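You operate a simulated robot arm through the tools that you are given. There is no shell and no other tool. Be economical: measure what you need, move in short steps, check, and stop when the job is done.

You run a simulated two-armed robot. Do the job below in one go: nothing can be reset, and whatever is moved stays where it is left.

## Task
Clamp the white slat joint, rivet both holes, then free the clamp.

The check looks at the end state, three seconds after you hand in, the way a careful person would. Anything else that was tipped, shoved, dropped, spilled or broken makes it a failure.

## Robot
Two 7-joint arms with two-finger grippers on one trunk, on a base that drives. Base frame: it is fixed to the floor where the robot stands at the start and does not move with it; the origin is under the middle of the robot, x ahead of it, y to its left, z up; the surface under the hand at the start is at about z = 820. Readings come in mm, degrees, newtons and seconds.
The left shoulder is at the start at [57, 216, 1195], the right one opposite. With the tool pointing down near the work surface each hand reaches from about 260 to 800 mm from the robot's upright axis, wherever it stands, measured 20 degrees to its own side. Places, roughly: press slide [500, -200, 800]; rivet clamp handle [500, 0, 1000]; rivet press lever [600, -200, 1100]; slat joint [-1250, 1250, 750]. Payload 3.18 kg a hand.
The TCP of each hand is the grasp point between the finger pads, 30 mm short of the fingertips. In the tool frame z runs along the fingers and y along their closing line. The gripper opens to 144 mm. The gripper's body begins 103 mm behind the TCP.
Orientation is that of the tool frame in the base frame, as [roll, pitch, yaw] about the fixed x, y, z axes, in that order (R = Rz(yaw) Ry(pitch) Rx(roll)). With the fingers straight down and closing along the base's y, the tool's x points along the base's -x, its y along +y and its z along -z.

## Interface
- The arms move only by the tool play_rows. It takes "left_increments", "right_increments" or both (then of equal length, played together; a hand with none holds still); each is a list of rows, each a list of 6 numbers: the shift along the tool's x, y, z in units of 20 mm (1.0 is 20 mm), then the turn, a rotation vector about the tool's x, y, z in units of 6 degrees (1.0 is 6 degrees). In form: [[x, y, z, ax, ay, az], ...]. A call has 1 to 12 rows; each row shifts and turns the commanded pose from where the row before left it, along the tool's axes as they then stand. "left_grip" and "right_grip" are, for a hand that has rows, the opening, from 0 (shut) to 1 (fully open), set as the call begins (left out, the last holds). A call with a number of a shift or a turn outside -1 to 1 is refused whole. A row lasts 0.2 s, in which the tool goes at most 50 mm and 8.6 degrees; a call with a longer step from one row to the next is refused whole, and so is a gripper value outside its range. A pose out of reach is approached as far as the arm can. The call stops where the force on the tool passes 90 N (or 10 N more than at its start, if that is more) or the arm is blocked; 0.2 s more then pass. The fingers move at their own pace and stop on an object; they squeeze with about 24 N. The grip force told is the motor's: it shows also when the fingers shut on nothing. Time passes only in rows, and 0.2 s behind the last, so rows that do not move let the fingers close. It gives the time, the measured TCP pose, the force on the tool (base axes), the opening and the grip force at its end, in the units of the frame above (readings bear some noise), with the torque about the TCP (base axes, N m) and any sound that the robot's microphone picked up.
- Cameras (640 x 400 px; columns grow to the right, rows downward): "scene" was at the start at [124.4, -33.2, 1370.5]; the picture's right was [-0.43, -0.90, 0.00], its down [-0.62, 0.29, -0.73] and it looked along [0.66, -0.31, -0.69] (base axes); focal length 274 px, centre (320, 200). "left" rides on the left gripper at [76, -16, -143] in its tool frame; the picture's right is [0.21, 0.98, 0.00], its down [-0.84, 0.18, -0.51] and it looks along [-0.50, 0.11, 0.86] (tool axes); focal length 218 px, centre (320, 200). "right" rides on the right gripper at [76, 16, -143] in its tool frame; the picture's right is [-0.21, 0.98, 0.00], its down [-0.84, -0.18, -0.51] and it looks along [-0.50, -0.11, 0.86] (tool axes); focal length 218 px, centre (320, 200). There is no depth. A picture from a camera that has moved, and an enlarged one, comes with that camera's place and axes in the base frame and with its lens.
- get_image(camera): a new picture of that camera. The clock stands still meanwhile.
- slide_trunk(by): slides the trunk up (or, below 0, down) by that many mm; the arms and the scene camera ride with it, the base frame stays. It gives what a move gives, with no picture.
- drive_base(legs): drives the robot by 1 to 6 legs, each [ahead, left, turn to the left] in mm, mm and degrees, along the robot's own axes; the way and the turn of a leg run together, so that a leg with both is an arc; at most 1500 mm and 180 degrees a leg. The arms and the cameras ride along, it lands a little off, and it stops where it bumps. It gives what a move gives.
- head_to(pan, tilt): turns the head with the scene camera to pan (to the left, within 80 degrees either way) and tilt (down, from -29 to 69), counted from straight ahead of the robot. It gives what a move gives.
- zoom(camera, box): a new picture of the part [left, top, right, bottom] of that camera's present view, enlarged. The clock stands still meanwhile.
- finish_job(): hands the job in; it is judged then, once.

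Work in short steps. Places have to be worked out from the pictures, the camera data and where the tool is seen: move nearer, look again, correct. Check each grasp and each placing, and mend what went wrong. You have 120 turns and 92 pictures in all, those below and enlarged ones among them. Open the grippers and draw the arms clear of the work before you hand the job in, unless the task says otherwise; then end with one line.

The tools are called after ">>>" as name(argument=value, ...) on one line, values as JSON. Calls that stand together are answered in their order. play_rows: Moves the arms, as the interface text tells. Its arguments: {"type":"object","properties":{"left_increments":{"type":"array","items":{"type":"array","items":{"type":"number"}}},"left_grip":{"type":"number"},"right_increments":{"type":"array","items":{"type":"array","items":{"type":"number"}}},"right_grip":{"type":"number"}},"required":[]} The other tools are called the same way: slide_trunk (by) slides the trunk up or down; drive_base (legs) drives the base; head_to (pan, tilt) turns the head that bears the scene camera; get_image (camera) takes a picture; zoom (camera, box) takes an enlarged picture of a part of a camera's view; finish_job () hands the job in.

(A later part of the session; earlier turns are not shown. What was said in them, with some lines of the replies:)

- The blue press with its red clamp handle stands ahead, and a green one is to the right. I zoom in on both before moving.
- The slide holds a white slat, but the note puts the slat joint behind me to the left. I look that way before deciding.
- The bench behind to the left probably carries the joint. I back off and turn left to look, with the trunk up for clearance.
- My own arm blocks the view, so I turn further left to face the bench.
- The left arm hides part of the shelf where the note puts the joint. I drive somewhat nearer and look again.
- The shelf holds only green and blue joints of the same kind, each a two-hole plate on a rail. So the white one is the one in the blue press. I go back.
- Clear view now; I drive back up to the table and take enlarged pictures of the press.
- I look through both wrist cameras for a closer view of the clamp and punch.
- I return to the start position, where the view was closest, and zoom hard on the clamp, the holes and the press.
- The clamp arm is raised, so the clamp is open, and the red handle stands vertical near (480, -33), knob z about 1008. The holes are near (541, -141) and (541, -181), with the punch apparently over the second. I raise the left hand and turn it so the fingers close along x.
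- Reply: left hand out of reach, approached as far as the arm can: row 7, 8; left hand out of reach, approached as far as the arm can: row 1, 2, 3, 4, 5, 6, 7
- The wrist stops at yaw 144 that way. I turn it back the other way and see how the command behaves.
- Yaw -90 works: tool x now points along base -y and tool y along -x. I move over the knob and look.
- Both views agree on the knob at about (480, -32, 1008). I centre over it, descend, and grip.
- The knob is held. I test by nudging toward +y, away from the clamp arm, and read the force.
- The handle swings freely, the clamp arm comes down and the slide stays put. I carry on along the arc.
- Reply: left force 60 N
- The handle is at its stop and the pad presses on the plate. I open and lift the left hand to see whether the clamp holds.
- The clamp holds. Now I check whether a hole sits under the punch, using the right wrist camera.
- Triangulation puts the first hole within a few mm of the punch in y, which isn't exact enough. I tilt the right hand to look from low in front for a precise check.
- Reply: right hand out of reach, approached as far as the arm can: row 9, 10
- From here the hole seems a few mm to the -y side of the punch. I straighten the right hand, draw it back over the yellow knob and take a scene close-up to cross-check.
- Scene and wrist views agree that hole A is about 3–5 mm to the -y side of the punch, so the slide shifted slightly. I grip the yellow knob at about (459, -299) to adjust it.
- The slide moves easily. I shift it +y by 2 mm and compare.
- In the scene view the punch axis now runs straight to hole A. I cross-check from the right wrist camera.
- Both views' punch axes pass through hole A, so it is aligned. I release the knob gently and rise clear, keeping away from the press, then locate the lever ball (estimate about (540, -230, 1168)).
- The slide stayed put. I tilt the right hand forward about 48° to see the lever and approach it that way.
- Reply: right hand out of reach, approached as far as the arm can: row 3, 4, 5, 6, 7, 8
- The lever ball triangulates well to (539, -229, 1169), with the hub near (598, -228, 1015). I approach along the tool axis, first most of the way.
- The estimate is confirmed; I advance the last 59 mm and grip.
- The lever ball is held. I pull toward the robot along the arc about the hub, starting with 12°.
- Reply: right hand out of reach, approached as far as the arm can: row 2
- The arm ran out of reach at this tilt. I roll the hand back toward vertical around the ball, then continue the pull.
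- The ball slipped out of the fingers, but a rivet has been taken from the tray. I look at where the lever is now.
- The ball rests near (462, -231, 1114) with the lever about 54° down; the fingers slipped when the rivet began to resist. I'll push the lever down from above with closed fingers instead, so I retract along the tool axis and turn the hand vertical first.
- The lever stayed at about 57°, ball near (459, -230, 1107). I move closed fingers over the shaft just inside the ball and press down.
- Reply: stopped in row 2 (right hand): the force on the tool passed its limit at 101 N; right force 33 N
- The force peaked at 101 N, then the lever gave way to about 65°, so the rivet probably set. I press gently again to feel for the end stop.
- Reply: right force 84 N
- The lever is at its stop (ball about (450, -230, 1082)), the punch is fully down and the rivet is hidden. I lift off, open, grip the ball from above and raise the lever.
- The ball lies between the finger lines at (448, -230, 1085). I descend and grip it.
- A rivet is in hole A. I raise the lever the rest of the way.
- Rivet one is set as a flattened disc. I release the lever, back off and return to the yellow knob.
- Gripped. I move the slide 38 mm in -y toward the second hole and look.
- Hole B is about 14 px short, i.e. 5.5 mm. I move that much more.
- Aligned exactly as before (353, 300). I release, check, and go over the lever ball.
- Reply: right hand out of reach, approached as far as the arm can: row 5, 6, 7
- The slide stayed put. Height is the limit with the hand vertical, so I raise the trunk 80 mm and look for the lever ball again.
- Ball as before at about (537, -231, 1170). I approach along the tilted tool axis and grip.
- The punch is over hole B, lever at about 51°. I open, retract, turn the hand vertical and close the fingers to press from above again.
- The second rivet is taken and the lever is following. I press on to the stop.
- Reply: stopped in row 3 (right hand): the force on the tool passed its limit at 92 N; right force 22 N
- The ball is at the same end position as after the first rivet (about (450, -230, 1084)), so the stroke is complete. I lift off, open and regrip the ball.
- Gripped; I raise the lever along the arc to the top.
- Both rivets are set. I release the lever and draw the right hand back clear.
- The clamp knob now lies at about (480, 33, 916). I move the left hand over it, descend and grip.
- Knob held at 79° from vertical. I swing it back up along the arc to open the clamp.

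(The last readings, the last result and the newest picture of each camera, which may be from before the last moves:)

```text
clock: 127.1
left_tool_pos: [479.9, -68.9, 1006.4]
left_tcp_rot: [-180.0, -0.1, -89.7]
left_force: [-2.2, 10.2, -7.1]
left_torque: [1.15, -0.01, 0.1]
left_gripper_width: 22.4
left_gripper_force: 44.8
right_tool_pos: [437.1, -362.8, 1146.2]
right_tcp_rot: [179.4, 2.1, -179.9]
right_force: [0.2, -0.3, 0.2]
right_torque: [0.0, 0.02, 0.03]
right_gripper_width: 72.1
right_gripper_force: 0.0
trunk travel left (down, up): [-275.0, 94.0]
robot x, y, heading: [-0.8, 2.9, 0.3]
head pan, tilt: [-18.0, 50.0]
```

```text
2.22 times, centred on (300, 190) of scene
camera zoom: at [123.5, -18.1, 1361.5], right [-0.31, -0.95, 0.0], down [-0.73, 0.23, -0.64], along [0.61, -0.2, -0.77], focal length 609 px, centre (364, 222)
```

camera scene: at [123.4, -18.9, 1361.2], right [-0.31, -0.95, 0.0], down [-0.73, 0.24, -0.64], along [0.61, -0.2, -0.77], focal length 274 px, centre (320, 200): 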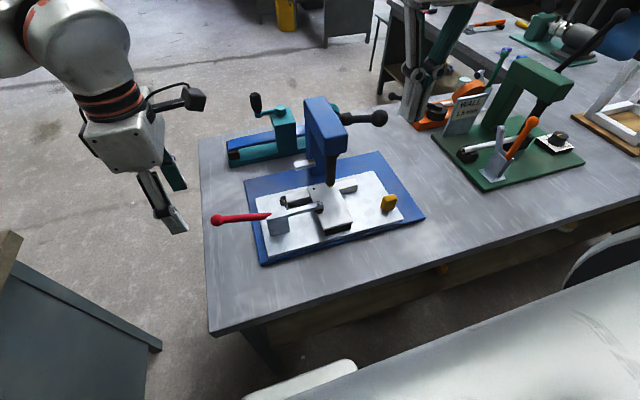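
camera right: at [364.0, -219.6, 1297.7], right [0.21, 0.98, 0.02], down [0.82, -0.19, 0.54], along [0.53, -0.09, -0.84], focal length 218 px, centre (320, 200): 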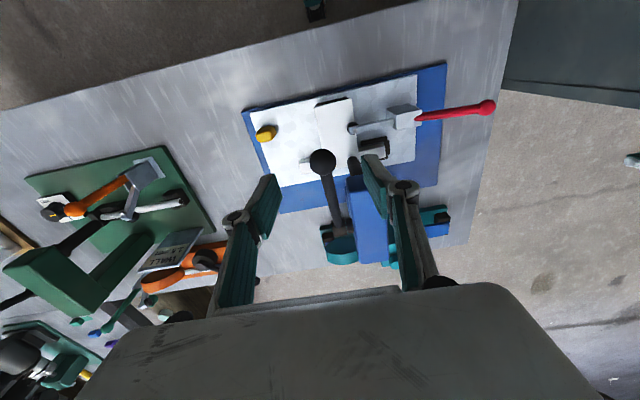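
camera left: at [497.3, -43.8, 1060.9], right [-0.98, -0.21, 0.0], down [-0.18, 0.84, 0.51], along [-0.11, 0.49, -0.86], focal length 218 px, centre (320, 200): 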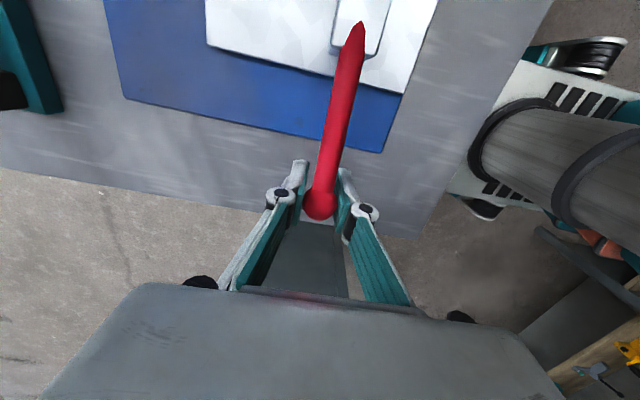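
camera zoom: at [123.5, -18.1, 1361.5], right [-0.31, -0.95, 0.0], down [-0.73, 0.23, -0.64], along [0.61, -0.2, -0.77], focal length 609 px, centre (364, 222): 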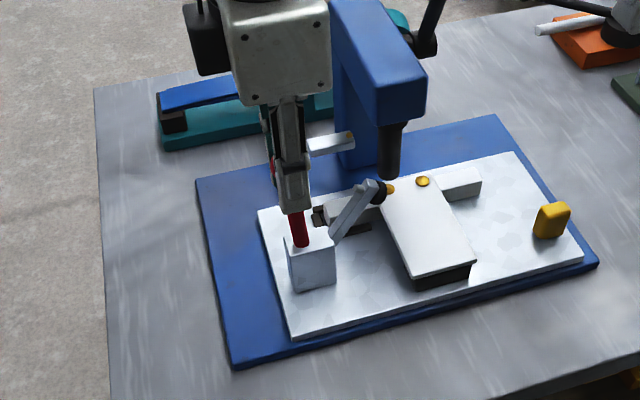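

The clamp is open, handle upright. I release the knob, lift straight up, then draw the left hand to its side.

>>> play_rows(left_increments=[[0, 0, 0, 0, 0, 0], [0, 0, 0, 0, 0, 0], [0, 0, -1, 0, 0, 0], [0, 0, -1, 0, 0, 0], [0, 0, -1, 0, 0, 0], [-1, 0, -0.5, 0, 0, 0], [-1, 0, 0, 0, 0, 0], [-1, 0, 0, 0, 0, 0], [-1, 0, 0, 0, 0, 0], [-1, 0, 0, 0, 0, 0], [-1, 0, 0, 0, 0, 0], [-1, 0, 0, 0, 0, 0]], left_grip=0.5)

>>> play_rows(left_increments=[[-1, 0, 0, 0, 0, 0], [-1, 0, 0, 0, 0, 0]], left_grip=1, right_increments=[[0.5, 0, 0, 0, 0, 0], [0.5, 0, 0, 0, 0, 0]], right_grip=1)

>>> get_image(camera="scene")

>>> zoom(camera="scene", box=[240, 130, 400, 240])

```text
clock: 129.7
left_tool_pos: [480.1, 72.4, 1075.9]
left_tcp_rot: [180.0, -0.1, -89.7]
left_force: [-0.1, 0.2, -0.4]
left_torque: [-0.02, -0.01, -0.02]
left_gripper_width: 71.9
left_gripper_force: 0.1
right_tool_pos: [437.6, -361.2, 1145.1]
right_tcp_rot: [179.3, 2.0, -179.9]
right_force: [-0.1, 0.3, 0.2]
right_torque: [0.01, -0.02, 0.01]
right_gripper_width: 72.0
right_gripper_force: 0.0
trunk travel left (down, up): [-275.0, 94.0]
robot x, y, heading: [0.1, 4.0, 0.2]
head pan, tilt: [-18.0, 50.0]
```

```text
clock: 130.3
left_tool_pos: [479.3, 111.4, 1073.9]
left_tcp_rot: [180.0, 0.0, -89.8]
left_force: [0.8, 0.0, -0.3]
left_torque: [-0.01, 0.0, -0.03]
left_gripper_width: 143.9
left_gripper_force: 0.1
right_tool_pos: [417.4, -362.7, 1144.3]
right_tcp_rot: [179.1, 2.1, -180.0]
right_force: [-0.5, -0.3, 0.6]
right_torque: [-0.03, -0.02, 0.0]
right_gripper_width: 144.1
right_gripper_force: 0.0
trunk travel left (down, up): [-275.0, 94.0]
robot x, y, heading: [-3.4, -0.1, -0.1]
head pan, tilt: [-18.0, 50.0]
```

```text
9 pictures are left
camera scene: at [123.2, -18.9, 1361.4], right [-0.31, -0.95, 0.0], down [-0.73, 0.24, -0.64], along [0.61, -0.2, -0.77], focal length 274 px, centre (320, 200)
```

scene: 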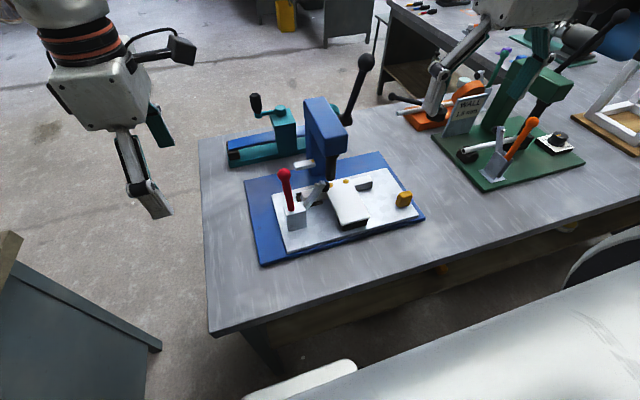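

```text
3.64 times, centred on (320, 185) of scene
camera zoom: at [123.2, -18.9, 1361.4], right [-0.31, -0.95, 0.0], down [-0.73, 0.24, -0.64], along [0.61, -0.2, -0.77], focal length 996 px, centre (320, 254)
```

zoom: 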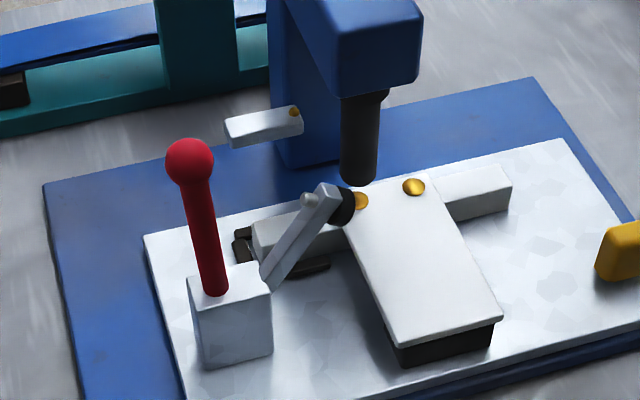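

Both rivets are set, the clamp is open, the press lever is up and both grippers are open and clear. I hand in.

>>> finish_job()

```text
The job is handed in.
```

I clamped the white slat joint, set rivets in both holes and freed the clamp. The press lever is back up and nothing else was moved. The slide is still about 40 mm to the right of where it started, with the second hole under the punch.
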